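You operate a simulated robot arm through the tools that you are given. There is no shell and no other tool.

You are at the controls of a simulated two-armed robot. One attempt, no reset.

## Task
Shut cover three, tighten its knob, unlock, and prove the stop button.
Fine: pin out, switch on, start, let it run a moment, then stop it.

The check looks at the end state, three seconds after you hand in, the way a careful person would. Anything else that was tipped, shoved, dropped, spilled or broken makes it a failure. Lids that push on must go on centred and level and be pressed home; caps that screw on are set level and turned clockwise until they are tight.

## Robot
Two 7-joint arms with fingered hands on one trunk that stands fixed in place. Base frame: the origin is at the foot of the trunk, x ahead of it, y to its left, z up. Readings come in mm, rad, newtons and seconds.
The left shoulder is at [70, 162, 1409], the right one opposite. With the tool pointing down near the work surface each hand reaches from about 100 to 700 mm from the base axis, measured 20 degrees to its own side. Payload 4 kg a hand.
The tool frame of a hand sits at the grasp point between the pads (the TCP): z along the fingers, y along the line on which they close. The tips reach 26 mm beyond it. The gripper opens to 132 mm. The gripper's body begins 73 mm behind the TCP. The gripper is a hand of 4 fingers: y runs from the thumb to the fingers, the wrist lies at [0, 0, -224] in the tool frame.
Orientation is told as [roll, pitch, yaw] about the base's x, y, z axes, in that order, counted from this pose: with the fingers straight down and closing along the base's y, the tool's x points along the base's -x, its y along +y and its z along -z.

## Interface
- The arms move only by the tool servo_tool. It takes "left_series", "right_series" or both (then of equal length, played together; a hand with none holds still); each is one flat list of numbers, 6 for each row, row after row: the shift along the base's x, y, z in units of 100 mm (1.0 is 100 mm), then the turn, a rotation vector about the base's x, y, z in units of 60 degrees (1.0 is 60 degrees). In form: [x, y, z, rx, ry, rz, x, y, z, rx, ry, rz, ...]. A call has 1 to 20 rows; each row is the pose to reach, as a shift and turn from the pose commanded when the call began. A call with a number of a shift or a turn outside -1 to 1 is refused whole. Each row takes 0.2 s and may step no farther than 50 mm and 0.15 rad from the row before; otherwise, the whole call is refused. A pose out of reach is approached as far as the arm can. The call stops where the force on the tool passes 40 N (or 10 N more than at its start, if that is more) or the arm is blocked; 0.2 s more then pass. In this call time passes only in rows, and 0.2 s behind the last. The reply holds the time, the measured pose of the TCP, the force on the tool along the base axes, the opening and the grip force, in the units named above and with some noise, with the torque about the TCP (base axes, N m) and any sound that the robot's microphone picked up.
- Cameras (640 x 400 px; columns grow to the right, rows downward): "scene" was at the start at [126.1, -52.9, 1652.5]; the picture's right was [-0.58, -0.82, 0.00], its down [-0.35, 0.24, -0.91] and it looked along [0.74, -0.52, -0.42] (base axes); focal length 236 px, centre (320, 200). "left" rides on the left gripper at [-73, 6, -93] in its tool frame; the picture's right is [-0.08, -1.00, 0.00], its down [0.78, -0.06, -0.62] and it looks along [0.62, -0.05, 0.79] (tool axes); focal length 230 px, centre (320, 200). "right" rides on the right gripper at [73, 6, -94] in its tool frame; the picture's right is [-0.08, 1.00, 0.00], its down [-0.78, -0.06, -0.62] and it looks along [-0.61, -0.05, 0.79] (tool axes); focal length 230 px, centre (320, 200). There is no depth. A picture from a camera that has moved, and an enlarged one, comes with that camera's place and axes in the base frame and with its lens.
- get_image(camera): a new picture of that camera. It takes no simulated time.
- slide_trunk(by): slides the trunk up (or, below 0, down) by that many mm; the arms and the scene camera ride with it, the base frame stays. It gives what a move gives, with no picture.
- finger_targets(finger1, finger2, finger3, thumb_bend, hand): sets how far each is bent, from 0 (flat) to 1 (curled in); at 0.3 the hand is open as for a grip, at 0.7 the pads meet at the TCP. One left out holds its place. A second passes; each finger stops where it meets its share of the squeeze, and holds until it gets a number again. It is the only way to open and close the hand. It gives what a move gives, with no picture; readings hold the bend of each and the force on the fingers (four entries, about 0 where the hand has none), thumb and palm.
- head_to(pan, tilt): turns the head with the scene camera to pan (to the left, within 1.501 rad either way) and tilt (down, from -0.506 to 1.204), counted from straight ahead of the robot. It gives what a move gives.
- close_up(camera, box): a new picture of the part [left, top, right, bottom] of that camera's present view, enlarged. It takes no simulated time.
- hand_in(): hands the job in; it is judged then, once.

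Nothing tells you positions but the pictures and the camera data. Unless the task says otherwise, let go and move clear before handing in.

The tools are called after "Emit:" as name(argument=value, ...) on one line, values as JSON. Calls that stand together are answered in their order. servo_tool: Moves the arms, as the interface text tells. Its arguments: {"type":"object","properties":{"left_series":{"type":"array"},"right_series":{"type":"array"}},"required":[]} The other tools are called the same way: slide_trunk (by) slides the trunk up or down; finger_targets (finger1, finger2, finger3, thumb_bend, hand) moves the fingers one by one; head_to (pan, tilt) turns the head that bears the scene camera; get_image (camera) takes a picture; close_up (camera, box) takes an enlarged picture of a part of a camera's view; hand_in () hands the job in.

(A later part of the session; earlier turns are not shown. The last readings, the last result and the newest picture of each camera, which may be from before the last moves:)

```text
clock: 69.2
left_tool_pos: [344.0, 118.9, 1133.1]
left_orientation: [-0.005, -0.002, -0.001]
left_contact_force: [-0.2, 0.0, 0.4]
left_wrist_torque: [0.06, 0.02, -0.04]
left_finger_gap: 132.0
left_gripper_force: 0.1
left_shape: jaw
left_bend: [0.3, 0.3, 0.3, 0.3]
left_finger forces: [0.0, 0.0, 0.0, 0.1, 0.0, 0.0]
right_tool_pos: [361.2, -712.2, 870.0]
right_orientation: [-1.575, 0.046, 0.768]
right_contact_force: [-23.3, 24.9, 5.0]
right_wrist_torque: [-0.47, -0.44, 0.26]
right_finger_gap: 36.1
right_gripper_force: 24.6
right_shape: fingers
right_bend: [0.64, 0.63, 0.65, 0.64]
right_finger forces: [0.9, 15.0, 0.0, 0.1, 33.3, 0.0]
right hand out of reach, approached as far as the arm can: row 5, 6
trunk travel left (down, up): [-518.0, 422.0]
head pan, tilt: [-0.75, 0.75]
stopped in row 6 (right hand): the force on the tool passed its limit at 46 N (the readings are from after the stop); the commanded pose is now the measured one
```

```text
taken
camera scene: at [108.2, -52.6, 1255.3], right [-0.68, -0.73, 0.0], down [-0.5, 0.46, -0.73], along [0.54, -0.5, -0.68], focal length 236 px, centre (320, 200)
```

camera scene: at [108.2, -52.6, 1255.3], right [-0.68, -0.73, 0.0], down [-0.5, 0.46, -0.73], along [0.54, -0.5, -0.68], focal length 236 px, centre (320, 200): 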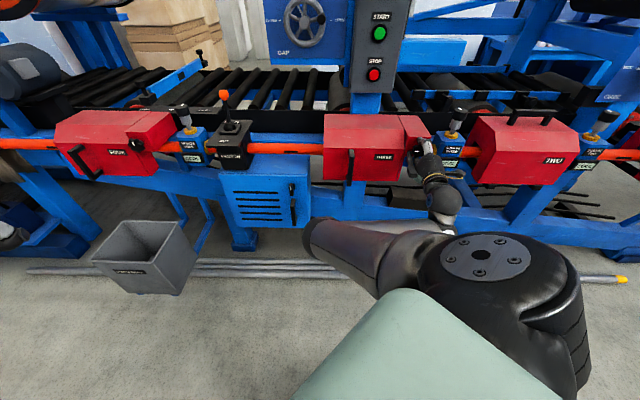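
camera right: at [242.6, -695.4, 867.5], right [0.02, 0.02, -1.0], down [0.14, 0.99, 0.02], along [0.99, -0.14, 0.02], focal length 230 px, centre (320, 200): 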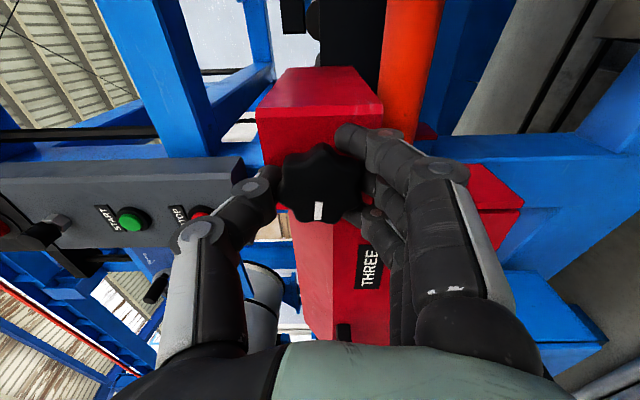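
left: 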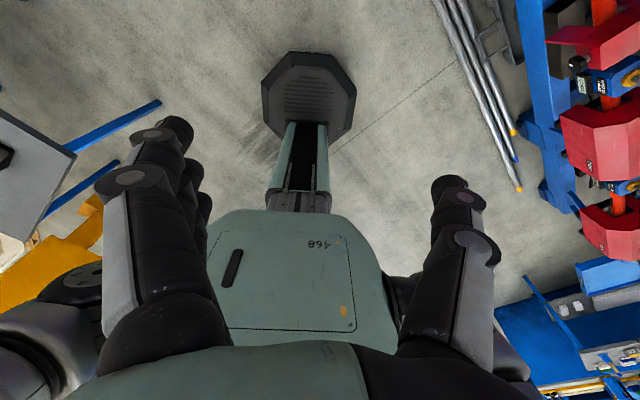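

The wrist reached its range after about 85° and the fingertips pressed on the face, so I'll stop there. The knob has turned to about 9 o'clock. I'll release, back off slightly, and roll the hand back for a second grip.

Emit:
finger_targets(hand="right", finger1=0.4, finger2=0.4, finger3=0.4, thumb_bend=0.4)

Emit:
servo_tool(right_series=[-0.1, 0.1, 0, 0, 0, 0, -0.25, 0.25, 0, 0, 0, 0])

Emit:
get_image(camera="right")

```text
clock: 69.6
left_tool_pos: [343.3, 120.0, 1133.4]
left_orientation: [-0.008, -0.004, 0.001]
left_contact_force: [0.4, 0.2, 0.1]
left_wrist_torque: [0.01, 0.0, 0.04]
left_finger_gap: 131.9
left_gripper_force: 0.0
left_shape: jaw
left_bend: [0.3, 0.3, 0.3, 0.3]
left_finger forces: [0.0, 0.1, 0.0, 0.1, 0.0, 0.0]
right_tool_pos: [360.0, -710.3, 863.9]
right_orientation: [-1.558, 0.043, 0.765]
right_contact_force: [-35.7, 41.2, -14.3]
right_wrist_torque: [-1.33, -0.97, 0.47]
right_finger_gap: 81.1
right_gripper_force: 27.3
right_shape: fingers
right_bend: [0.4, 0.4, 0.4, 0.5]
right_finger forces: [0.0, 0.0, 0.0, 0.0, 54.1, 0.0]
trunk travel left (down, up): [-518.0, 422.0]
head pan, tilt: [-0.75, 0.75]
stopped (right hand): the force on the tool passed its limit at 53 N (the readings are from after the stop); the commanded pose is now the measured one
```

```text
clock: 70.2
left_tool_pos: [344.6, 116.7, 1134.6]
left_orientation: [-0.002, -0.002, 0.001]
left_contact_force: [-0.1, 0.4, -0.2]
left_wrist_torque: [0.0, -0.02, 0.01]
left_finger_gap: 131.6
left_gripper_force: 0.0
left_shape: jaw
left_bend: [0.3, 0.3, 0.3, 0.3]
left_finger forces: [0.1, 0.0, 0.0, 0.0, 0.1, 0.0]
right_tool_pos: [363.0, -697.6, 857.1]
right_orientation: [-1.565, 0.044, 0.765]
right_contact_force: [0.3, -0.3, -0.9]
right_wrist_torque: [0.04, 0.0, -0.03]
right_finger_gap: 103.2
right_gripper_force: 0.1
right_shape: fingers
right_bend: [0.4, 0.4, 0.4, 0.4]
right_finger forces: [0.0, 0.0, 0.0, 0.0, 0.0, 0.0]
right hand out of reach, approached as far as the arm can: row 1, 2
trunk travel left (down, up): [-518.0, 422.0]
head pan, tilt: [-0.75, 0.75]
```

```text
taken
camera right: at [243.6, -680.6, 855.4], right [0.02, 0.03, -1.0], down [0.14, 0.99, 0.03], along [0.99, -0.14, 0.02], focal length 230 px, centre (320, 200)
```

right: 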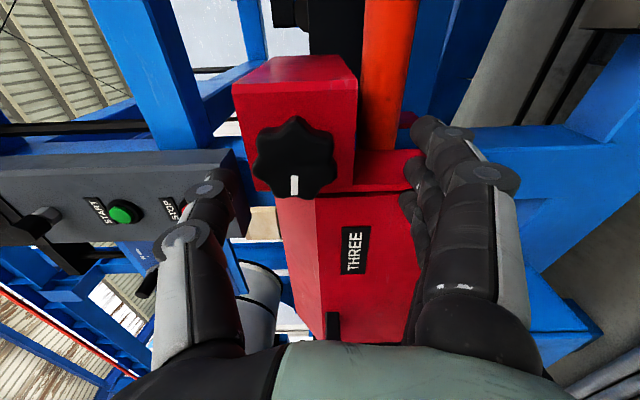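

The hand is free, and the mark now points left at 9 o'clock, confirming about 85° of clockwise turn. I'll roll the hand back counter-clockwise, a little clear of the knob.

Emit:
servo_tool(right_series=[-0.025, 0, 0.02, -0.088, 0.088, 0, -0.05, 0, 0.04, -0.177, 0.177, 0, -0.075, 0, 0.06, -0.265, 0.265, 0, -0.1, 0, 0.08, -0.354, 0.354, 0, -0.125, 0, 0.1, -0.442, 0.442, 0, -0.15, 0, 0.12, -0.53, 0.53, 0, -0.175, 0.005, 0.14, -0.619, 0.619, 0, -0.2, 0.011, 0.16, -0.707, 0.707, 0])

Emit:
get_image(camera="right")

Emit:
get_image(camera="scene")

```text
clock: 72.0
left_tool_pos: [346.6, 115.7, 1134.0]
left_orientation: [-0.002, 0.0, 0.0]
left_contact_force: [0.3, -0.6, 0.0]
left_wrist_torque: [0.04, 0.0, -0.03]
left_finger_gap: 131.6
left_gripper_force: 0.1
left_shape: jaw
left_bend: [0.3, 0.3, 0.3, 0.3]
left_finger forces: [0.0, 0.0, 0.1, 0.0, 0.0, 0.0]
right_tool_pos: [343.6, -697.4, 872.4]
right_orientation: [-1.589, 1.089, 0.753]
right_contact_force: [0.2, 0.5, -0.5]
right_wrist_torque: [0.0, 0.02, -0.02]
right_finger_gap: 103.0
right_gripper_force: 0.0
right_shape: fingers
right_bend: [0.4, 0.4, 0.4, 0.4]
right_finger forces: [0.0, 0.1, 0.0, 0.0, 0.1, 0.0]
trunk travel left (down, up): [-518.0, 422.0]
head pan, tilt: [-0.75, 0.75]
```

```text
taken
camera right: at [248.8, -656.9, 933.0], right [-0.61, -0.59, -0.53], down [-0.13, 0.73, -0.67], along [0.79, -0.34, -0.52], focal length 230 px, centre (320, 200)
```

right: 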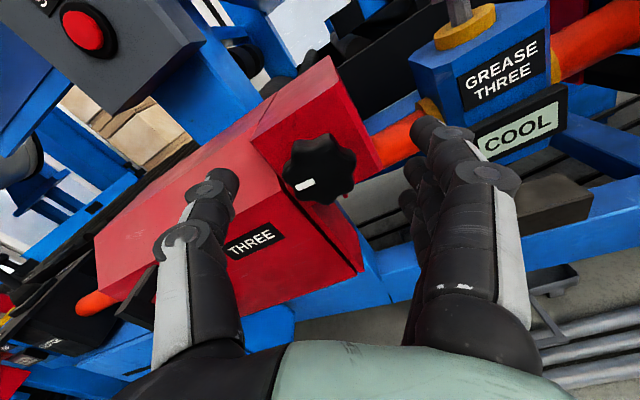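

```text
taken
camera scene: at [111.2, -56.2, 1254.9], right [-0.68, -0.73, 0.0], down [-0.5, 0.47, -0.73], along [0.54, -0.5, -0.68], focal length 236 px, centre (320, 200)
```

scene: 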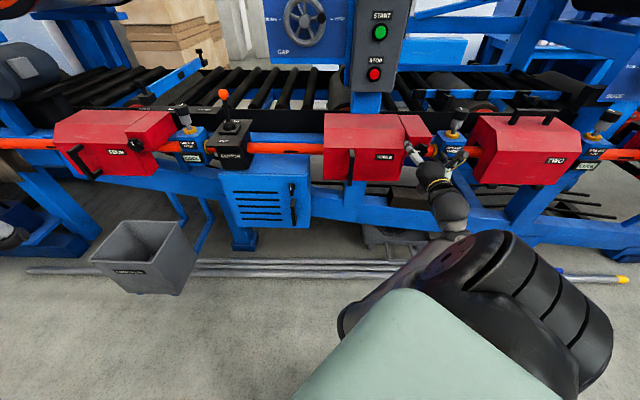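

That went cleanly. I'll roll another 55° counter-clockwise to get more clockwise range for the second grip.

Emit:
servo_tool(right_series=[0, 0, 0, -0.081, 0.081, 0, 0, 0, 0, -0.162, 0.162, 0, 0, 0, 0, -0.243, 0.243, 0, 0, 0, 0, -0.324, 0.324, 0, 0, 0, 0, -0.405, 0.405, 0, 0, 0, 0, -0.486, 0.486, 0, 0, 0, 0, -0.567, 0.567, 0, 0, 0, 0, -0.648, 0.648, 0])

Emit:
get_image(camera="right")

Emit:
get_image(camera="scene")

```text
clock: 73.8
left_tool_pos: [347.0, 115.9, 1134.1]
left_orientation: [-0.001, 0.001, 0.002]
left_contact_force: [-0.1, 0.2, -0.4]
left_wrist_torque: [0.03, 0.02, 0.0]
left_finger_gap: 131.6
left_gripper_force: 0.1
left_shape: jaw
left_bend: [0.3, 0.3, 0.3, 0.3]
left_finger forces: [0.1, 0.0, 0.0, 0.1, 0.1, 0.0]
right_tool_pos: [344.0, -696.4, 870.7]
right_orientation: [1.606, 1.09, -2.324]
right_contact_force: [0.1, 0.3, 0.5]
right_wrist_torque: [-0.02, -0.03, -0.06]
right_finger_gap: 103.7
right_gripper_force: 0.1
right_shape: fingers
right_bend: [0.4, 0.4, 0.4, 0.4]
right_finger forces: [0.0, 0.0, 0.0, 0.0, 0.0, 0.0]
trunk travel left (down, up): [-518.0, 422.0]
head pan, tilt: [-0.75, 0.75]
```

```text
taken
camera right: at [295.6, -609.9, 937.5], right [-0.66, -0.65, 0.39], down [-0.64, 0.21, -0.74], along [0.39, -0.73, -0.55], focal length 230 px, centre (320, 200)
```

right: 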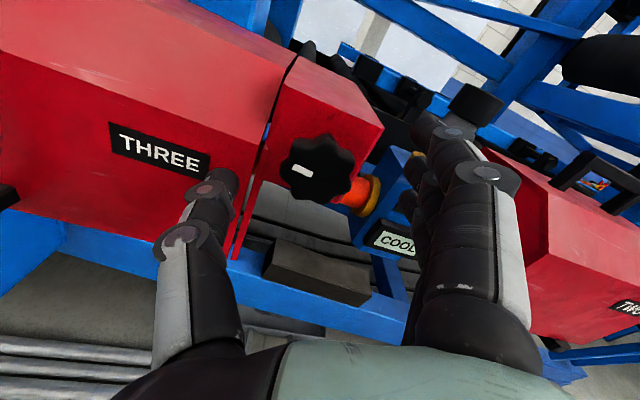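

```text
taken
camera scene: at [111.3, -56.2, 1254.9], right [-0.68, -0.73, 0.0], down [-0.5, 0.47, -0.73], along [0.54, -0.5, -0.68], focal length 236 px, centre (320, 200)
```

scene: 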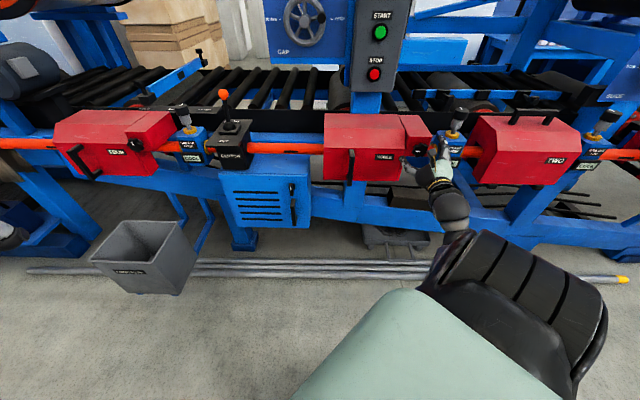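

There's still range, so I'll roll another 28° counter-clockwise before gripping again.

Emit:
servo_tool(right_series=[0, 0, 0, -0.083, 0.083, 0, 0, 0, 0, -0.165, 0.165, 0, 0, 0, 0, -0.248, 0.248, 0, 0, 0, 0, -0.33, 0.33, 0])

Emit:
get_image(camera="right")

Emit:
close_up(camera="right", box=[240, 100, 400, 240])

```text
clock: 74.8
left_tool_pos: [347.3, 115.1, 1133.5]
left_orientation: [-0.002, 0.0, 0.0]
left_contact_force: [0.1, -0.5, 0.2]
left_wrist_torque: [0.06, 0.02, -0.02]
left_finger_gap: 131.7
left_gripper_force: 0.0
left_shape: jaw
left_bend: [0.3, 0.3, 0.3, 0.3]
left_finger forces: [0.1, 0.0, 0.0, 0.0, 0.0, 0.0]
right_tool_pos: [343.4, -697.1, 872.6]
right_orientation: [1.59, 0.604, -2.337]
right_contact_force: [0.4, 0.0, -0.2]
right_wrist_torque: [0.02, -0.01, 0.02]
right_finger_gap: 103.4
right_gripper_force: 0.0
right_shape: fingers
right_bend: [0.4, 0.4, 0.4, 0.4]
right_finger forces: [0.0, 0.0, 0.1, 0.1, 0.1, 0.0]
trunk travel left (down, up): [-518.0, 422.0]
head pan, tilt: [-0.75, 0.75]
```

```text
taken
camera right: at [314.9, -590.1, 916.2], right [-0.45, -0.44, 0.78], down [-0.86, -0.01, -0.51], along [0.23, -0.9, -0.38], focal length 230 px, centre (320, 200)
```

right: 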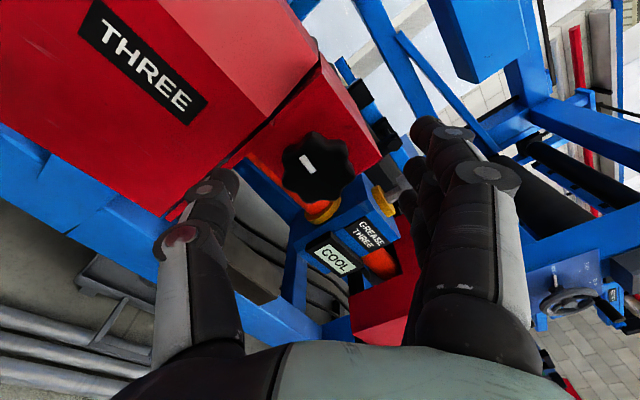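

```text
2.86 times, centred on (320, 170) of right
camera zoom: at [314.9, -590.1, 916.2], right [-0.45, -0.44, 0.78], down [-0.86, -0.01, -0.51], along [0.23, -0.9, -0.38], focal length 657 px, centre (320, 286)
```

zoom: 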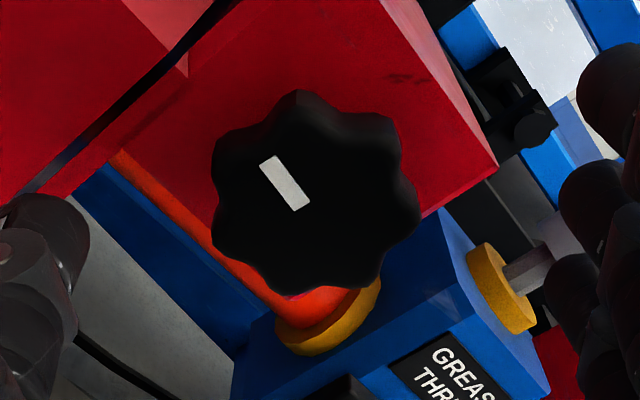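

The hand is rolled about 55° counter-clockwise and centred on the knob. I'll advance 21 mm and grip again.

Emit:
servo_tool(right_series=[0.075, -0.075, 0, 0, 0, 0, 0.148, -0.148, 0, 0, 0, 0])

Emit:
finger_targets(hand="right", finger1=0.65, finger2=0.65, finger3=0.65, thumb_bend=0.65)

Emit:
get_image(camera="right")

```text
clock: 75.4
left_tool_pos: [346.3, 115.6, 1133.5]
left_orientation: [-0.003, -0.001, -0.001]
left_contact_force: [-0.2, 0.3, -0.5]
left_wrist_torque: [-0.03, 0.01, 0.01]
left_finger_gap: 131.7
left_gripper_force: 0.0
left_shape: jaw
left_bend: [0.3, 0.3, 0.3, 0.3]
left_finger forces: [0.0, 0.1, 0.0, 0.1, 0.1, 0.1]
right_tool_pos: [357.5, -711.9, 871.9]
right_orientation: [1.591, 0.607, -2.339]
right_contact_force: [-0.8, 0.3, 1.1]
right_wrist_torque: [-0.03, -0.03, 0.01]
right_finger_gap: 102.9
right_gripper_force: 0.0
right_shape: fingers
right_bend: [0.4, 0.4, 0.4, 0.4]
right_finger forces: [0.0, 0.0, 0.0, 0.0, 0.0, 0.0]
trunk travel left (down, up): [-518.0, 422.0]
head pan, tilt: [-0.75, 0.75]
```

```text
clock: 76.4
left_tool_pos: [348.3, 114.3, 1133.9]
left_orientation: [-0.001, 0.001, 0.001]
left_contact_force: [-0.2, 0.8, -0.6]
left_wrist_torque: [0.0, 0.03, 0.01]
left_finger_gap: 132.0
left_gripper_force: 0.1
left_shape: jaw
left_bend: [0.3, 0.3, 0.3, 0.3]
left_finger forces: [0.0, 0.0, 0.0, 0.1, 0.0, 0.0]
right_tool_pos: [358.8, -711.5, 870.7]
right_orientation: [1.588, 0.605, -2.339]
right_contact_force: [3.5, 0.4, -2.3]
right_wrist_torque: [0.01, 0.02, 0.01]
right_finger_gap: 36.7
right_gripper_force: 8.2
right_shape: fingers
right_bend: [0.64, 0.59, 0.64, 0.61]
right_finger forces: [0.5, 4.5, 0.5, 0.2, 10.7, 0.1]
trunk travel left (down, up): [-518.0, 422.0]
head pan, tilt: [-0.75, 0.75]
```

```text
taken
camera right: at [329.9, -604.9, 914.9], right [-0.45, -0.44, 0.78], down [-0.86, -0.01, -0.51], along [0.23, -0.9, -0.38], focal length 230 px, centre (320, 200)
```

right: 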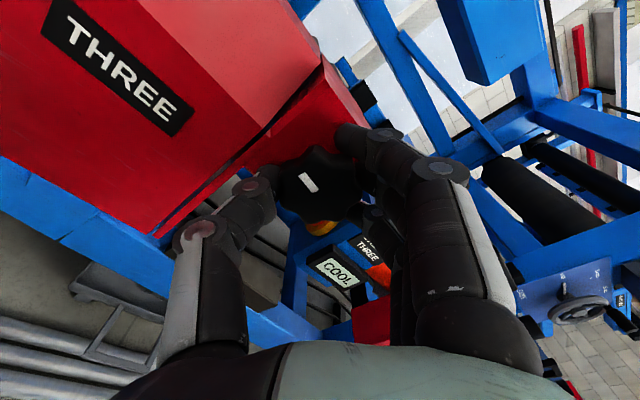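

Gripped again with similar force. Turning clockwise 56° and watching the torque.

Emit:
servo_tool(right_series=[0, 0, 0, 0.0943, -0.0943, 0, 0, 0, 0, 0.1886, -0.1886, 0, 0, 0, 0, 0.2828, -0.2828, 0, 0, 0, 0, 0.377, -0.377, 0, 0, 0, 0, 0.471, -0.471, 0, 0, 0, 0, 0.566, -0.566, 0, 0, 0, 0, 0.66, -0.66, 0])

Emit:
get_image(camera="right")

```text
clock: 78.0
left_tool_pos: [347.0, 115.1, 1133.6]
left_orientation: [-0.002, 0.0, -0.001]
left_contact_force: [-0.9, -0.1, -0.9]
left_wrist_torque: [-0.02, 0.01, -0.05]
left_finger_gap: 132.0
left_gripper_force: 0.0
left_shape: jaw
left_bend: [0.3, 0.3, 0.3, 0.3]
left_finger forces: [0.1, 0.0, 0.1, 0.0, 0.0, 0.1]
right_tool_pos: [358.5, -711.6, 871.9]
right_orientation: [-2.342, 1.551, 0.004]
right_contact_force: [1.7, 4.7, -5.2]
right_wrist_torque: [0.02, 0.1, 0.06]
right_finger_gap: 36.0
right_gripper_force: 7.7
right_shape: fingers
right_bend: [0.65, 0.6, 0.64, 0.61]
right_finger forces: [0.2, 4.2, 0.9, 0.1, 9.8, 0.0]
trunk travel left (down, up): [-518.0, 422.0]
head pan, tilt: [-0.75, 0.75]
```

```text
taken
camera right: at [286.4, -649.2, 942.4], right [-0.71, -0.7, -0.09], down [-0.37, 0.48, -0.79], along [0.6, -0.53, -0.6], focal length 230 px, centre (320, 200)
```

right: 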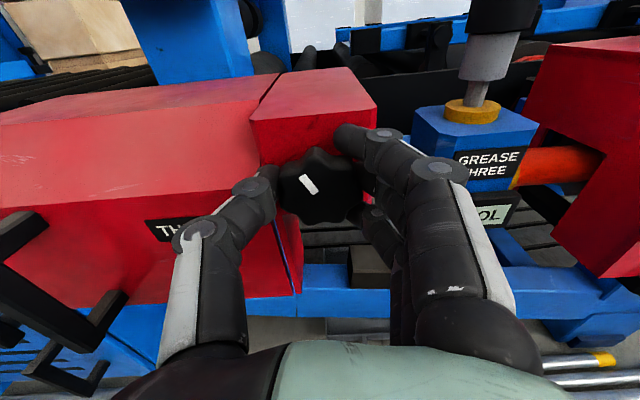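

The mark is now at about 11 o'clock and the torque is still low. Continuing clockwise in smaller steps to feel for tightness.

Emit:
servo_tool(right_series=[0, 0, 0, 0.071, -0.071, 0, 0, 0, 0, 0.141, -0.141, 0, 0, 0, 0, 0.212, -0.212, 0, 0, 0, 0, 0.283, -0.283, 0])

Emit:
servo_tool(right_series=[0, 0, 0, 0.071, -0.071, 0, 0, 0, 0, 0.141, -0.141, 0, 0, 0, 0, 0.212, -0.212, 0, 0, 0, 0, 0.283, -0.283, 0])

Emit:
get_image(camera="right")

```text
clock: 79.0
left_tool_pos: [347.4, 115.1, 1133.9]
left_orientation: [-0.002, 0.001, 0.003]
left_contact_force: [0.5, 0.5, 0.9]
left_wrist_torque: [-0.01, 0.0, 0.01]
left_finger_gap: 131.9
left_gripper_force: 0.0
left_shape: jaw
left_bend: [0.3, 0.3, 0.3, 0.3]
left_finger forces: [0.0, 0.0, 0.1, 0.0, 0.1, 0.0]
right_tool_pos: [358.0, -712.2, 871.2]
right_orientation: [-1.59, 1.139, 0.753]
right_contact_force: [5.2, 2.5, -3.8]
right_wrist_torque: [0.04, 0.05, 0.14]
right_finger_gap: 35.5
right_gripper_force: 8.6
right_shape: fingers
right_bend: [0.65, 0.6, 0.64, 0.61]
right_finger forces: [0.2, 5.3, 1.5, 0.0, 9.2, 0.0]
trunk travel left (down, up): [-518.0, 422.0]
head pan, tilt: [-0.75, 0.75]
```

```text
clock: 80.0
left_tool_pos: [347.3, 114.2, 1132.2]
left_orientation: [0.0, 0.001, 0.002]
left_contact_force: [0.2, 0.1, -0.2]
left_wrist_torque: [-0.01, 0.03, 0.02]
left_finger_gap: 132.1
left_gripper_force: 0.1
left_shape: jaw
left_bend: [0.3, 0.3, 0.3, 0.3]
left_finger forces: [0.0, 0.0, 0.0, 0.0, 0.0, 0.0]
right_tool_pos: [358.8, -711.3, 871.2]
right_orientation: [-1.571, 0.722, 0.767]
right_contact_force: [6.7, -1.8, 1.3]
right_wrist_torque: [-0.28, 0.15, 0.08]
right_finger_gap: 34.6
right_gripper_force: 8.3
right_shape: fingers
right_bend: [0.65, 0.59, 0.63, 0.62]
right_finger forces: [0.5, 6.2, 1.0, 0.0, 9.0, 0.1]
trunk travel left (down, up): [-518.0, 422.0]
head pan, tilt: [-0.75, 0.75]
```

```text
taken
camera right: at [250.1, -685.7, 915.5], right [-0.43, -0.42, -0.8], down [0.02, 0.88, -0.47], along [0.9, -0.22, -0.37], focal length 230 px, centre (320, 200)
```

right: 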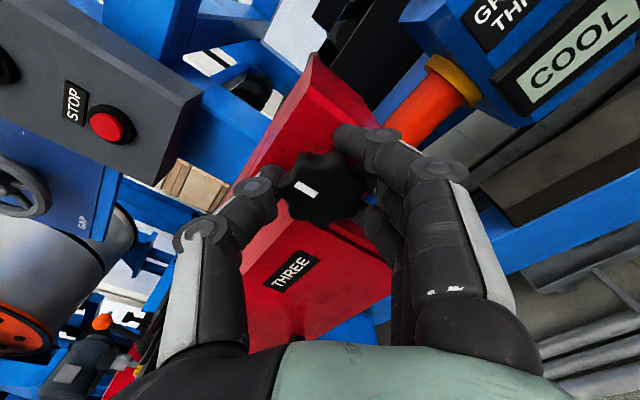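

Resisting torque is building (about 0.3 N·m), and the mark may have slipped a little in the grip, which suggests the knob is getting tight. I'll zoom in on it.

Emit:
close_up(camera="right", box=[270, 140, 370, 230])

Emit:
close_up(camera="scene", box=[390, 110, 460, 180])

```text
4.44 times, centred on (320, 185) of right
camera zoom: at [250.1, -685.7, 915.5], right [-0.43, -0.42, -0.8], down [0.02, 0.88, -0.47], along [0.9, -0.22, -0.37], focal length 1022 px, centre (320, 267)
```

zoom: 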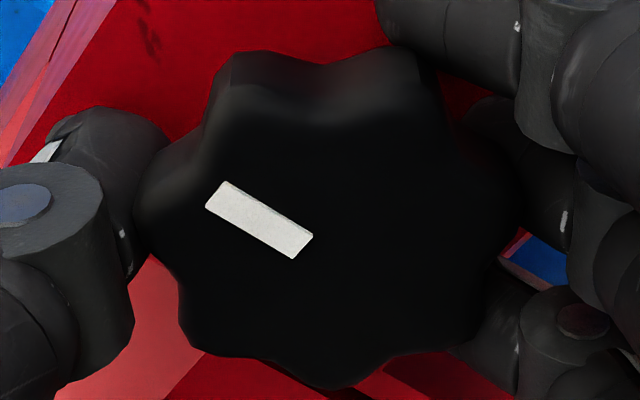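

```text
5.71 times, centred on (425, 145) of scene
camera zoom: at [112.3, -56.3, 1254.8], right [-0.68, -0.73, 0.0], down [-0.5, 0.47, -0.73], along [0.53, -0.5, -0.68], focal length 1347 px, centre (-280, 514)
```

zoom: 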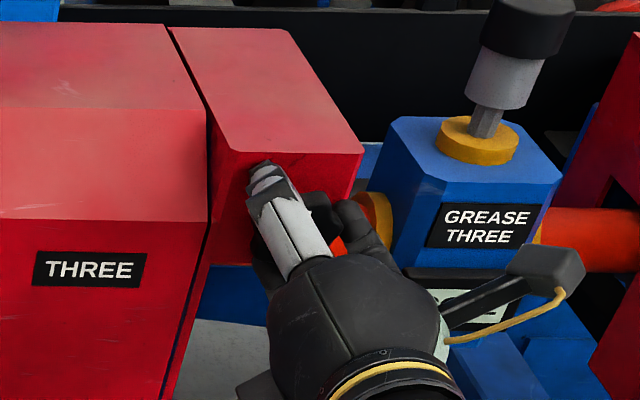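

The mark now points straight up at 12 o'clock, like cover four's tightened knob, and the fingers are slipping against a firm stop. I'll give one more short clockwise push to confirm.

Emit:
servo_tool(right_series=[0, 0, 0, 0.071, -0.071, 0, 0, 0, 0, 0.141, -0.141, 0, 0, 0, 0, 0.177, -0.177, 0])

Emit:
close_up(camera="right", box=[270, 140, 370, 230])

```text
clock: 80.8
left_tool_pos: [346.9, 115.0, 1133.0]
left_orientation: [-0.003, -0.001, 0.0]
left_contact_force: [0.7, -0.4, -0.2]
left_wrist_torque: [0.02, -0.02, 0.0]
left_finger_gap: 132.2
left_gripper_force: 0.1
left_shape: jaw
left_bend: [0.3, 0.3, 0.3, 0.3]
left_finger forces: [0.0, 0.0, 0.0, 0.0, 0.0, 0.0]
right_tool_pos: [358.4, -712.2, 872.5]
right_orientation: [-1.567, 0.456, 0.771]
right_contact_force: [6.6, -3.9, 0.7]
right_wrist_torque: [-0.27, 0.15, 0.01]
right_finger_gap: 34.4
right_gripper_force: 8.0
right_shape: fingers
right_bend: [0.65, 0.59, 0.64, 0.62]
right_finger forces: [1.2, 6.5, 0.9, 0.1, 8.7, 0.0]
trunk travel left (down, up): [-518.0, 422.0]
head pan, tilt: [-0.75, 0.75]
```

```text
4.44 times, centred on (320, 185) of right
camera zoom: at [243.3, -692.0, 898.9], right [-0.27, -0.26, -0.93], down [0.1, 0.95, -0.29], along [0.96, -0.17, -0.23], focal length 1022 px, centre (320, 267)
```

zoom: 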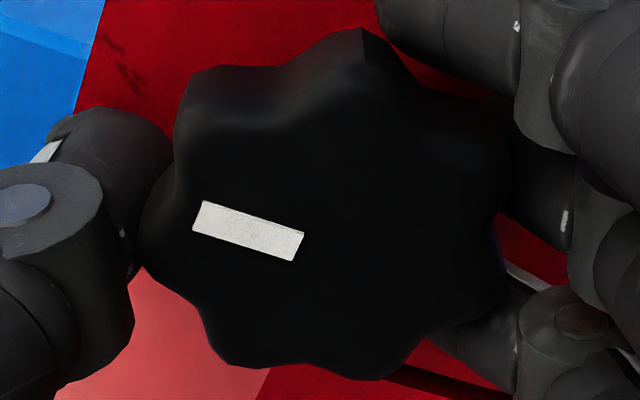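

The mark stays at 12 o'clock while the hand slips, so the knob is tight. I'll open the hand and back straight off.

Emit:
finger_targets(hand="right", finger1=0.4, finger2=0.4, finger3=0.4, thumb_bend=0.4)

Emit:
servo_tool(right_series=[-0.1, 0.1, 0, 0, 0, 0, -0.2, 0.2, 0, 0, 0, 0, -0.3, 0.3, 0, 0, 0, 0])

Emit:
get_image(camera="right")

Emit:
get_image(camera="scene")

```text
clock: 81.8
left_tool_pos: [346.3, 115.8, 1133.3]
left_orientation: [0.0, -0.001, 0.0]
left_contact_force: [-0.4, -0.9, -1.1]
left_wrist_torque: [-0.01, 0.02, 0.0]
left_finger_gap: 131.8
left_gripper_force: 0.0
left_shape: jaw
left_bend: [0.3, 0.3, 0.3, 0.3]
left_finger forces: [0.1, 0.0, 0.1, 0.0, 0.0, 0.0]
right_tool_pos: [358.4, -711.0, 871.7]
right_orientation: [-1.568, 0.459, 0.771]
right_contact_force: [-0.6, -0.4, 0.1]
right_wrist_torque: [-0.01, -0.05, 0.03]
right_finger_gap: 102.7
right_gripper_force: 0.1
right_shape: fingers
right_bend: [0.4, 0.4, 0.4, 0.4]
right_finger forces: [0.1, 0.1, 0.0, 0.1, 0.0, 0.0]
trunk travel left (down, up): [-518.0, 422.0]
head pan, tilt: [-0.75, 0.75]
```

```text
clock: 82.6
left_tool_pos: [347.2, 115.9, 1133.2]
left_orientation: [-0.001, -0.001, 0.001]
left_contact_force: [0.2, -0.6, -0.2]
left_wrist_torque: [0.01, 0.0, 0.02]
left_finger_gap: 131.7
left_gripper_force: 0.1
left_shape: jaw
left_bend: [0.3, 0.3, 0.3, 0.3]
left_finger forces: [0.0, 0.0, 0.1, 0.1, 0.0, 0.0]
right_tool_pos: [325.6, -681.3, 872.3]
right_orientation: [-1.568, 0.46, 0.769]
right_contact_force: [0.4, 0.0, -0.4]
right_wrist_torque: [0.01, 0.01, 0.0]
right_finger_gap: 103.1
right_gripper_force: 0.0
right_shape: fingers
right_bend: [0.4, 0.4, 0.4, 0.4]
right_finger forces: [0.1, 0.0, 0.0, 0.1, 0.0, 0.0]
trunk travel left (down, up): [-518.0, 422.0]
head pan, tilt: [-0.75, 0.75]
```

```text
taken
camera right: at [211.3, -661.5, 899.4], right [-0.27, -0.26, -0.93], down [0.1, 0.95, -0.29], along [0.96, -0.17, -0.23], focal length 230 px, centre (320, 200)
```

right: 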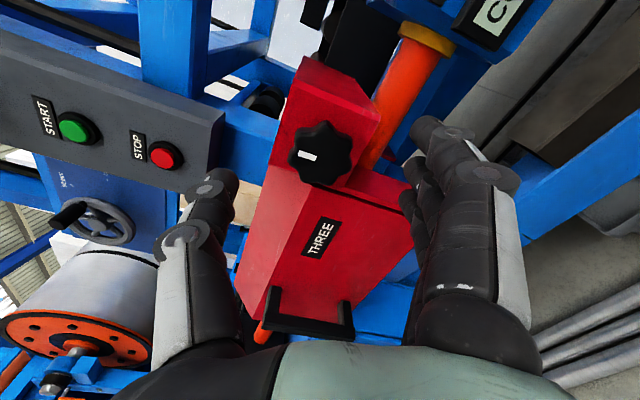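

```text
taken
camera scene: at [111.8, -55.8, 1254.9], right [-0.68, -0.73, 0.0], down [-0.5, 0.46, -0.73], along [0.53, -0.5, -0.68], focal length 236 px, centre (320, 200)
```

scene: 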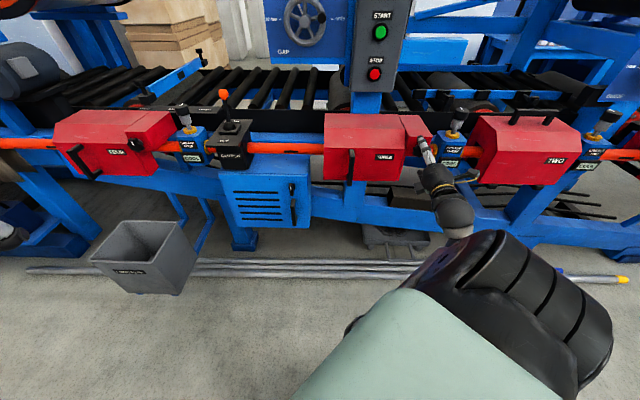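

The knob is done and the hand is free. I'll raise the head to check the GUARD lamp and look at the panel.

Emit:
head_to(pan=-0.85, tilt=0.2)

Emit:
get_image(camera="scene")

```text
clock: 83.6
left_tool_pos: [346.1, 114.8, 1133.6]
left_orientation: [-0.002, 0.001, 0.0]
left_contact_force: [0.1, -0.2, 0.6]
left_wrist_torque: [0.0, 0.03, -0.02]
left_finger_gap: 132.0
left_gripper_force: 0.1
left_shape: jaw
left_bend: [0.3, 0.3, 0.3, 0.3]
left_finger forces: [0.1, 0.1, 0.0, 0.1, 0.0, 0.1]
right_tool_pos: [327.6, -682.2, 872.2]
right_orientation: [-1.568, 0.457, 0.769]
right_contact_force: [-0.7, -0.1, 0.7]
right_wrist_torque: [0.01, 0.05, 0.01]
right_finger_gap: 102.9
right_gripper_force: 0.1
right_shape: fingers
right_bend: [0.4, 0.4, 0.4, 0.4]
right_finger forces: [0.0, 0.1, 0.1, 0.0, 0.0, 0.0]
trunk travel left (down, up): [-518.0, 422.0]
head pan, tilt: [-0.85, 0.201]
```

```text
taken
camera scene: at [112.4, -69.6, 1304.5], right [-0.75, -0.66, 0.0], down [-0.13, 0.15, -0.98], along [0.65, -0.74, -0.2], focal length 236 px, centre (320, 200)
```

scene: 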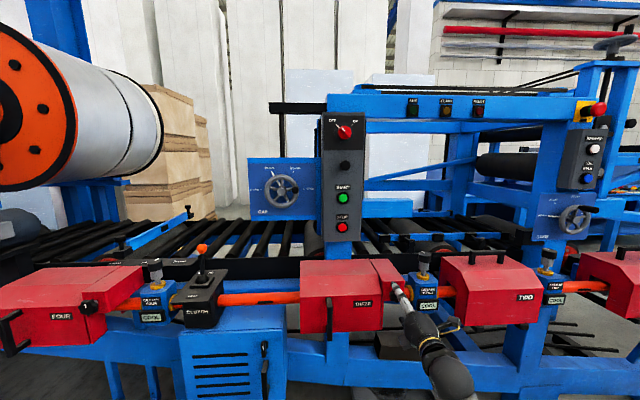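

Emit:
close_up(camera="scene", box=[400, 85, 500, 125])

Emit:
close_up(camera="scene", box=[310, 105, 380, 245])

Emit:
close_up(camera="scene", box=[540, 80, 640, 260])

```text
6.40 times, centred on (450, 105) of scene
camera zoom: at [112.4, -69.6, 1304.5], right [-0.75, -0.66, 0.0], down [-0.13, 0.15, -0.98], along [0.65, -0.74, -0.2], focal length 1509 px, centre (-512, 808)
```

zoom: 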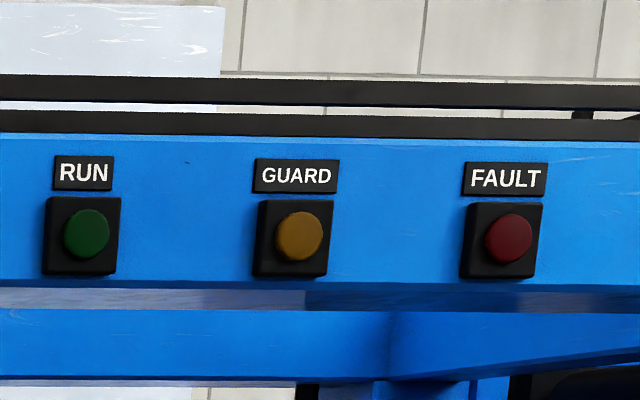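

```text
2.86 times, centred on (345, 175) of scene
camera zoom: at [112.4, -69.6, 1304.5], right [-0.75, -0.66, 0.0], down [-0.13, 0.15, -0.98], along [0.65, -0.74, -0.2], focal length 674 px, centre (249, 271)
```

zoom: 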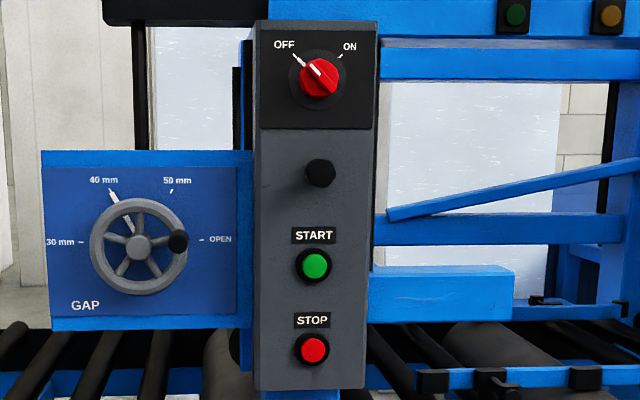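

```text
2.22 times, centred on (590, 170) of scene
camera zoom: at [112.4, -69.6, 1304.5], right [-0.75, -0.66, 0.0], down [-0.13, 0.15, -0.98], along [0.65, -0.74, -0.2], focal length 524 px, centre (-280, 267)
```

zoom: 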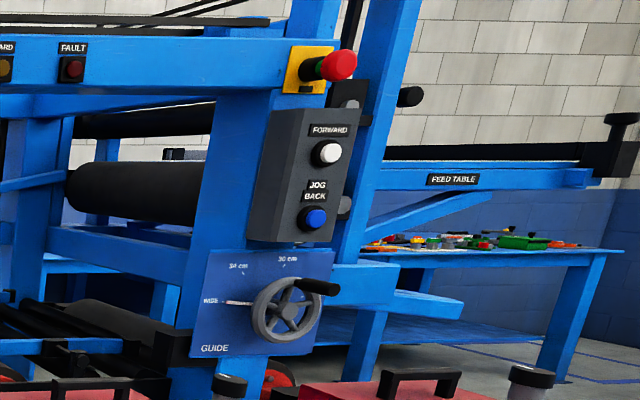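

GUARD has gone dark, so cover three is shut and its knob is properly tight; RUN and FAULT are dark too. The panel elements sit near u = 98:

| Element | z (mm) |
|---|---|
| Switch | 1364 |
| Pin | 1261 |
| START | 1152 |
| STOP | 1049 |

I'll raise the trunk and roll the hand level for the pin.

Emit:
slide_trunk(by=250)

Emit:
servo_tool(right_series=[0, 0, 0, -0.0943, 0.0943, 0, 0, 0, 0, -0.1886, 0.1886, 0, 0, 0, 0, -0.2828, 0.2828, 0, 0, 0, 0, -0.377, 0.377, 0, 0, 0, 0, -0.471, 0.471, 0, 0, 0, 0, -0.566, 0.566, 0, 0, 0, 0, -0.66, 0.66, 0, 0, 0, 0, -0.754, 0.754, 0])

Emit:
get_image(camera="right")

Emit:
get_image(camera="scene")

```text
clock: 86.2
left_tool_pos: [346.8, 114.9, 1384.0]
left_orientation: [-0.003, -0.003, 0.002]
left_contact_force: [0.1, 0.0, -1.0]
left_wrist_torque: [0.0, 0.0, 0.04]
left_finger_gap: 132.0
left_gripper_force: 0.1
left_shape: jaw
left_bend: [0.3, 0.3, 0.3, 0.3]
left_finger forces: [0.0, 0.0, 0.0, 0.0, 0.0, 0.0]
right_tool_pos: [327.3, -681.4, 1120.8]
right_orientation: [-1.567, 0.459, 0.77]
right_contact_force: [0.3, 0.2, -0.4]
right_wrist_torque: [0.03, 0.0, -0.02]
right_finger_gap: 103.5
right_gripper_force: 0.0
right_shape: fingers
right_bend: [0.4, 0.4, 0.4, 0.4]
right_finger forces: [0.1, 0.1, 0.0, 0.0, 0.1, 0.0]
trunk travel left (down, up): [-768.0, 172.0]
head pan, tilt: [-0.85, 0.201]
```

```text
clock: 88.0
left_tool_pos: [346.0, 114.3, 1383.7]
left_orientation: [-0.002, 0.001, 0.0]
left_contact_force: [-0.8, 0.5, 1.4]
left_wrist_torque: [-0.01, 0.03, 0.01]
left_finger_gap: 131.8
left_gripper_force: 0.2
left_shape: jaw
left_bend: [0.3, 0.3, 0.3, 0.3]
left_finger forces: [0.0, 0.0, 0.0, 0.0, 0.0, 0.0]
right_tool_pos: [324.9, -681.6, 1121.1]
right_orientation: [2.766, 1.555, -1.172]
right_contact_force: [0.1, 0.2, -0.4]
right_wrist_torque: [0.0, -0.04, 0.02]
right_finger_gap: 103.3
right_gripper_force: 0.0
right_shape: fingers
right_bend: [0.4, 0.4, 0.4, 0.4]
right_finger forces: [0.0, 0.1, 0.1, 0.0, 0.1, 0.1]
trunk travel left (down, up): [-768.0, 172.0]
head pan, tilt: [-0.85, 0.201]
```

```text
taken
camera right: at [254.7, -618.2, 1193.4], right [-0.71, -0.7, -0.07], down [-0.38, 0.47, -0.79], along [0.59, -0.54, -0.6], focal length 230 px, centre (320, 200)
```

right: 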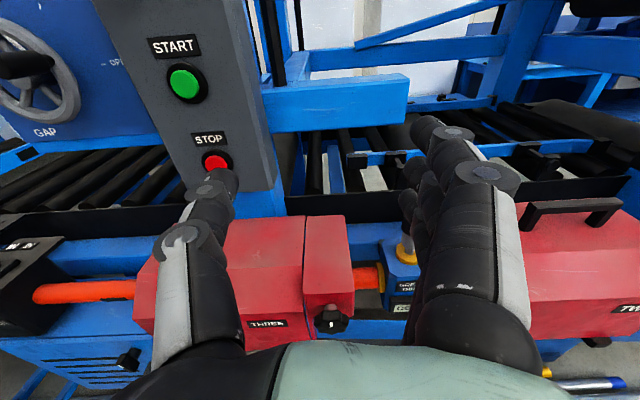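

```text
taken
camera scene: at [112.1, -69.7, 1554.6], right [-0.75, -0.66, 0.0], down [-0.13, 0.15, -0.98], along [0.65, -0.74, -0.2], focal length 236 px, centre (320, 200)
```

scene: 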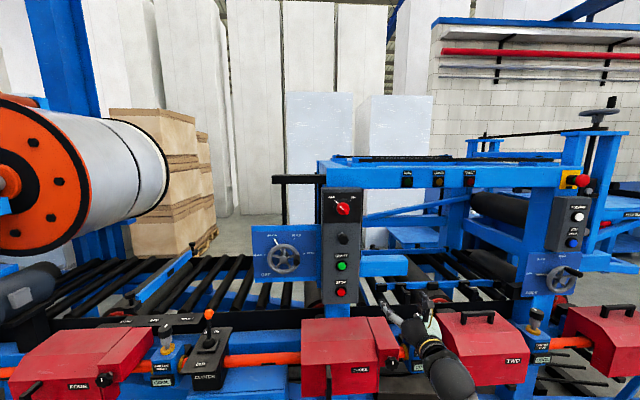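

The hand is level and the arm posture is good. I'll move it in front of the locking pin, keeping about 80 mm short of it.

Emit:
servo_tool(right_series=[0.23, 0.053, 0.175, 0, 0, 0, 0.46, 0.106, 0.35, 0, 0, 0, 0.69, 0.159, 0.525, 0, 0, 0, 0.919, 0.212, 0.7, 0, 0, 0])

Emit:
servo_tool(right_series=[0.177, 0.088, 0.175, 0, 0, 0, 0.354, 0.177, 0.35, 0, 0, 0, 0.53, 0.265, 0.525, 0, 0, 0, 0.707, 0.354, 0.7, 0, 0, 0])

Emit:
get_image(camera="right")

Emit:
get_image(camera="scene")

```text
clock: 89.0
left_tool_pos: [347.6, 114.9, 1383.2]
left_orientation: [-0.002, 0.002, 0.0]
left_contact_force: [0.0, 1.3, 0.0]
left_wrist_torque: [0.0, -0.01, -0.02]
left_finger_gap: 131.9
left_gripper_force: 0.1
left_shape: jaw
left_bend: [0.3, 0.3, 0.3, 0.3]
left_finger forces: [0.0, 0.0, 0.0, 0.0, 0.0, 0.1]
right_tool_pos: [419.8, -661.1, 1190.4]
right_orientation: [2.739, 1.556, -1.199]
right_contact_force: [0.2, 0.1, -0.1]
right_wrist_torque: [0.0, 0.03, -0.03]
right_finger_gap: 103.2
right_gripper_force: 0.1
right_shape: fingers
right_bend: [0.4, 0.4, 0.4, 0.4]
right_finger forces: [0.0, 0.0, 0.0, 0.0, 0.2, 0.0]
trunk travel left (down, up): [-768.0, 172.0]
head pan, tilt: [-0.85, 0.201]
```

```text
clock: 90.0
left_tool_pos: [347.6, 116.2, 1382.4]
left_orientation: [-0.001, 0.002, 0.002]
left_contact_force: [-0.1, 0.4, 0.1]
left_wrist_torque: [0.0, 0.0, -0.03]
left_finger_gap: 131.8
left_gripper_force: 0.1
left_shape: jaw
left_bend: [0.3, 0.3, 0.3, 0.3]
left_finger forces: [0.1, 0.0, 0.0, 0.0, 0.0, 0.0]
right_tool_pos: [492.1, -625.1, 1261.9]
right_orientation: [2.776, 1.556, -1.161]
right_contact_force: [-0.5, 0.7, 0.9]
right_wrist_torque: [0.0, 0.0, -0.02]
right_finger_gap: 103.3
right_gripper_force: 0.1
right_shape: fingers
right_bend: [0.4, 0.4, 0.4, 0.4]
right_finger forces: [0.1, 0.0, 0.0, 0.0, 0.0, 0.1]
trunk travel left (down, up): [-768.0, 172.0]
head pan, tilt: [-0.85, 0.201]
```

```text
taken
camera right: at [420.7, -561.0, 1333.0], right [-0.71, -0.7, -0.07], down [-0.38, 0.47, -0.79], along [0.59, -0.54, -0.6], focal length 230 px, centre (320, 200)
```

right: 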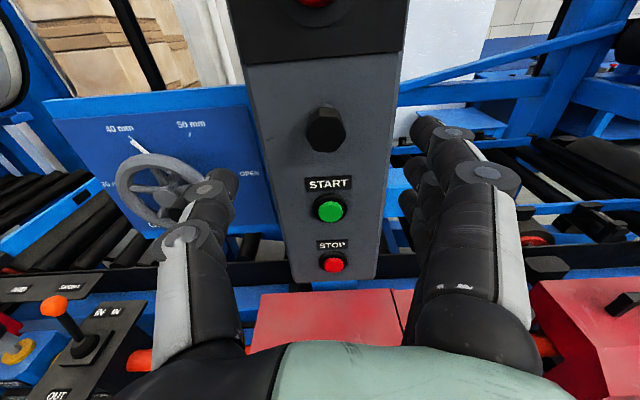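

```text
taken
camera scene: at [113.8, -68.6, 1554.4], right [-0.75, -0.66, 0.0], down [-0.13, 0.15, -0.98], along [0.65, -0.74, -0.2], focal length 236 px, centre (320, 200)
```

scene: 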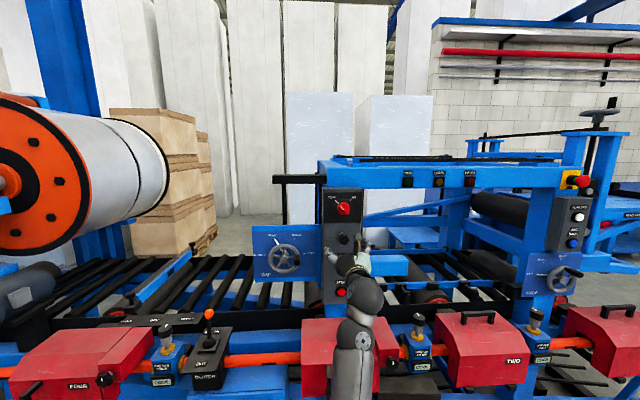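

The pin knob is directly ahead, between thumb and fingers. I'll zoom in to locate it precisely.

Emit:
close_up(camera="right", box=[260, 60, 400, 180])

Emit:
close_up(camera="scene", box=[310, 180, 400, 310])

```text
3.33 times, centred on (330, 120) of right
camera zoom: at [420.7, -561.0, 1333.0], right [-0.71, -0.7, -0.07], down [-0.38, 0.47, -0.79], along [0.59, -0.54, -0.6], focal length 767 px, centre (287, 467)
```

zoom: 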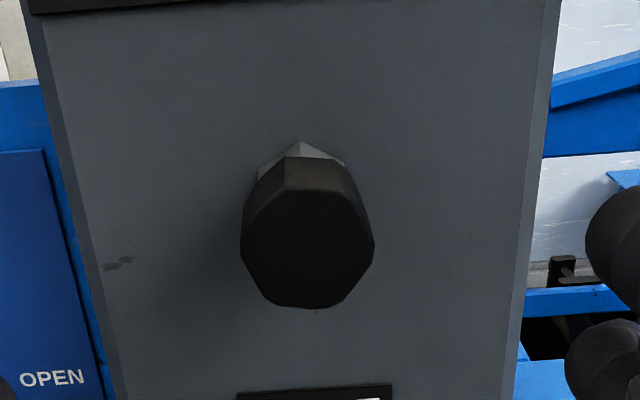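

```text
3.08 times, centred on (355, 245) of scene
camera zoom: at [113.8, -68.6, 1554.4], right [-0.75, -0.66, 0.0], down [-0.13, 0.15, -0.98], along [0.65, -0.74, -0.2], focal length 725 px, centre (212, 62)
```

zoom: 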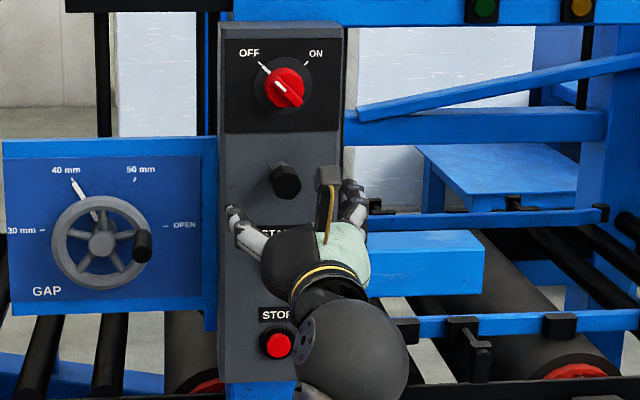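

The pin's knob front is at about u = 97, v = 864, z = 1262, roughly 31 mm across. I'll move in around it and grip.

Emit:
servo_tool(right_series=[0.191, -0.205, 0, 0, 0, 0, 0.382, -0.41, 0, 0, 0, 0, 0.573, -0.615, 0, 0, 0, 0])

Emit:
get_image(camera="right")

Emit:
close_up(camera="scene", box=[310, 180, 400, 310])

```text
clock: 90.8
left_tool_pos: [347.2, 114.9, 1381.7]
left_orientation: [0.001, 0.001, 0.001]
left_contact_force: [0.2, 0.1, -0.7]
left_wrist_torque: [0.03, -0.01, 0.01]
left_finger_gap: 132.0
left_gripper_force: 0.1
left_shape: jaw
left_bend: [0.3, 0.3, 0.3, 0.3]
left_finger forces: [0.0, 0.0, 0.0, 0.1, 0.0, 0.1]
right_tool_pos: [545.8, -687.1, 1261.7]
right_orientation: [2.808, 1.557, -1.13]
right_contact_force: [-0.5, 0.6, -0.3]
right_wrist_torque: [0.01, -0.01, -0.01]
right_finger_gap: 103.1
right_gripper_force: 0.0
right_shape: fingers
right_bend: [0.4, 0.4, 0.4, 0.4]
right_finger forces: [0.0, 0.0, 0.1, 0.1, 0.0, 0.0]
trunk travel left (down, up): [-768.0, 172.0]
head pan, tilt: [-0.85, 0.201]
```

```text
taken
camera right: at [475.0, -623.5, 1333.1], right [-0.71, -0.7, -0.07], down [-0.38, 0.47, -0.79], along [0.59, -0.54, -0.6], focal length 230 px, centre (320, 200)
```

right: 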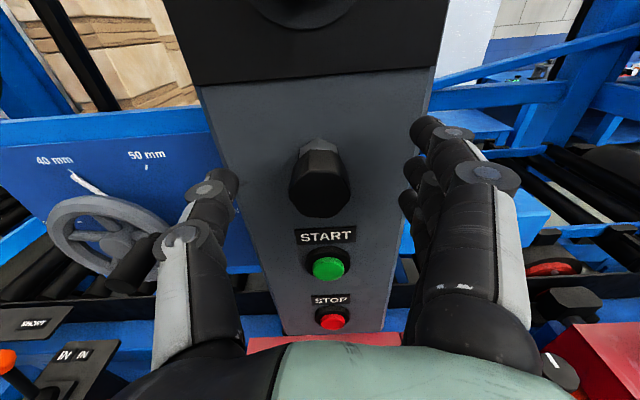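

```text
3.08 times, centred on (355, 245) of scene
camera zoom: at [112.6, -70.5, 1554.5], right [-0.75, -0.66, 0.0], down [-0.13, 0.15, -0.98], along [0.65, -0.74, -0.2], focal length 725 px, centre (212, 62)
```

zoom: 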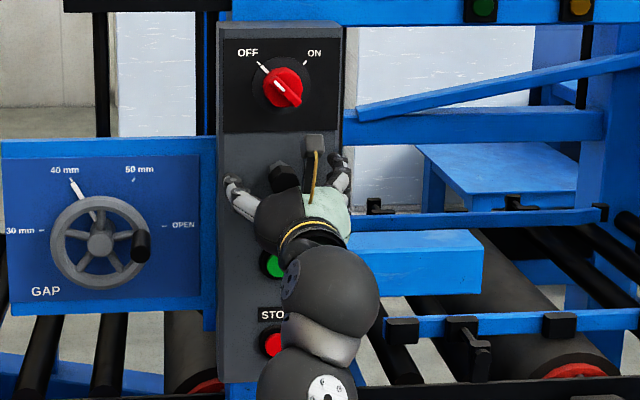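

The knob is between the fingers. I'll zoom in to check how deep the fingers overlap it before gripping.

Emit:
close_up(camera="right", box=[250, 110, 400, 240])

```text
3.08 times, centred on (325, 175) of right
camera zoom: at [475.0, -623.5, 1333.1], right [-0.71, -0.7, -0.07], down [-0.38, 0.47, -0.79], along [0.59, -0.54, -0.6], focal length 708 px, centre (305, 277)
```

zoom: 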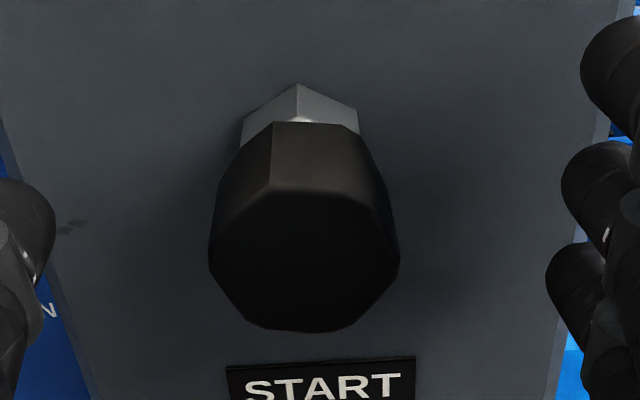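

The pin knob spans v ≈ 875–898 and the panel face is near 928. I'll go 7 mm deeper and close on it.

Emit:
servo_tool(right_series=[0.059, -0.04, -0.025, 0, 0, 0])

Emit:
finger_targets(hand="right", finger1=0.7, finger2=0.7, finger3=0.7, thumb_bend=0.7)

Emit:
get_image(camera="right")

```text
clock: 91.2
left_tool_pos: [347.4, 115.3, 1383.3]
left_orientation: [-0.001, 0.0, 0.003]
left_contact_force: [1.1, -0.8, 0.5]
left_wrist_torque: [-0.01, 0.02, 0.0]
left_finger_gap: 131.8
left_gripper_force: 0.0
left_shape: jaw
left_bend: [0.3, 0.3, 0.3, 0.3]
left_finger forces: [0.1, 0.0, 0.0, 0.0, 0.1, 0.1]
right_tool_pos: [553.7, -691.0, 1258.5]
right_orientation: [2.838, 1.554, -1.095]
right_contact_force: [0.8, 0.2, -0.4]
right_wrist_torque: [0.0, -0.04, 0.0]
right_finger_gap: 103.2
right_gripper_force: 0.0
right_shape: fingers
right_bend: [0.4, 0.4, 0.4, 0.4]
right_finger forces: [0.0, 0.1, 0.0, 0.0, 0.0, 0.0]
trunk travel left (down, up): [-768.0, 172.0]
head pan, tilt: [-0.85, 0.201]
```

```text
clock: 92.2
left_tool_pos: [346.7, 116.1, 1384.4]
left_orientation: [-0.002, 0.0, 0.002]
left_contact_force: [-0.5, -0.2, -0.1]
left_wrist_torque: [0.04, 0.04, 0.04]
left_finger_gap: 132.0
left_gripper_force: 0.0
left_shape: jaw
left_bend: [0.3, 0.3, 0.3, 0.3]
left_finger forces: [0.0, 0.0, 0.0, 0.1, 0.0, 0.1]
right_tool_pos: [551.7, -690.2, 1257.9]
right_orientation: [2.842, 1.554, -1.095]
right_contact_force: [2.1, -2.2, 1.0]
right_wrist_torque: [0.0, -0.02, 0.01]
right_finger_gap: 24.2
right_gripper_force: 9.1
right_shape: fingers
right_bend: [0.68, 0.61, 0.7, 0.66]
right_finger forces: [2.0, 6.4, 0.1, 0.1, 9.2, 0.0]
trunk travel left (down, up): [-768.0, 172.0]
head pan, tilt: [-0.85, 0.201]
```

```text
taken
camera right: at [481.6, -626.8, 1330.7], right [-0.71, -0.7, -0.07], down [-0.38, 0.47, -0.79], along [0.59, -0.54, -0.6], focal length 230 px, centre (320, 200)
```

right: 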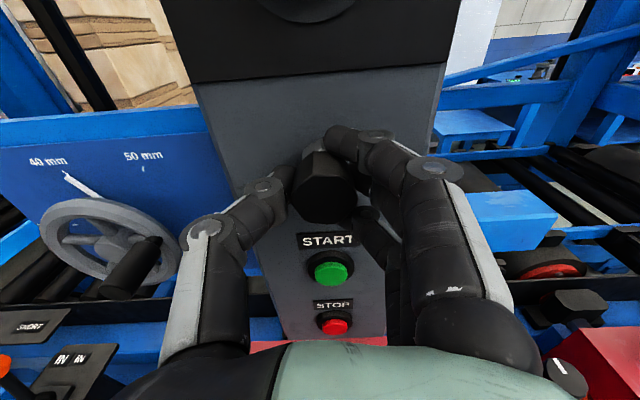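

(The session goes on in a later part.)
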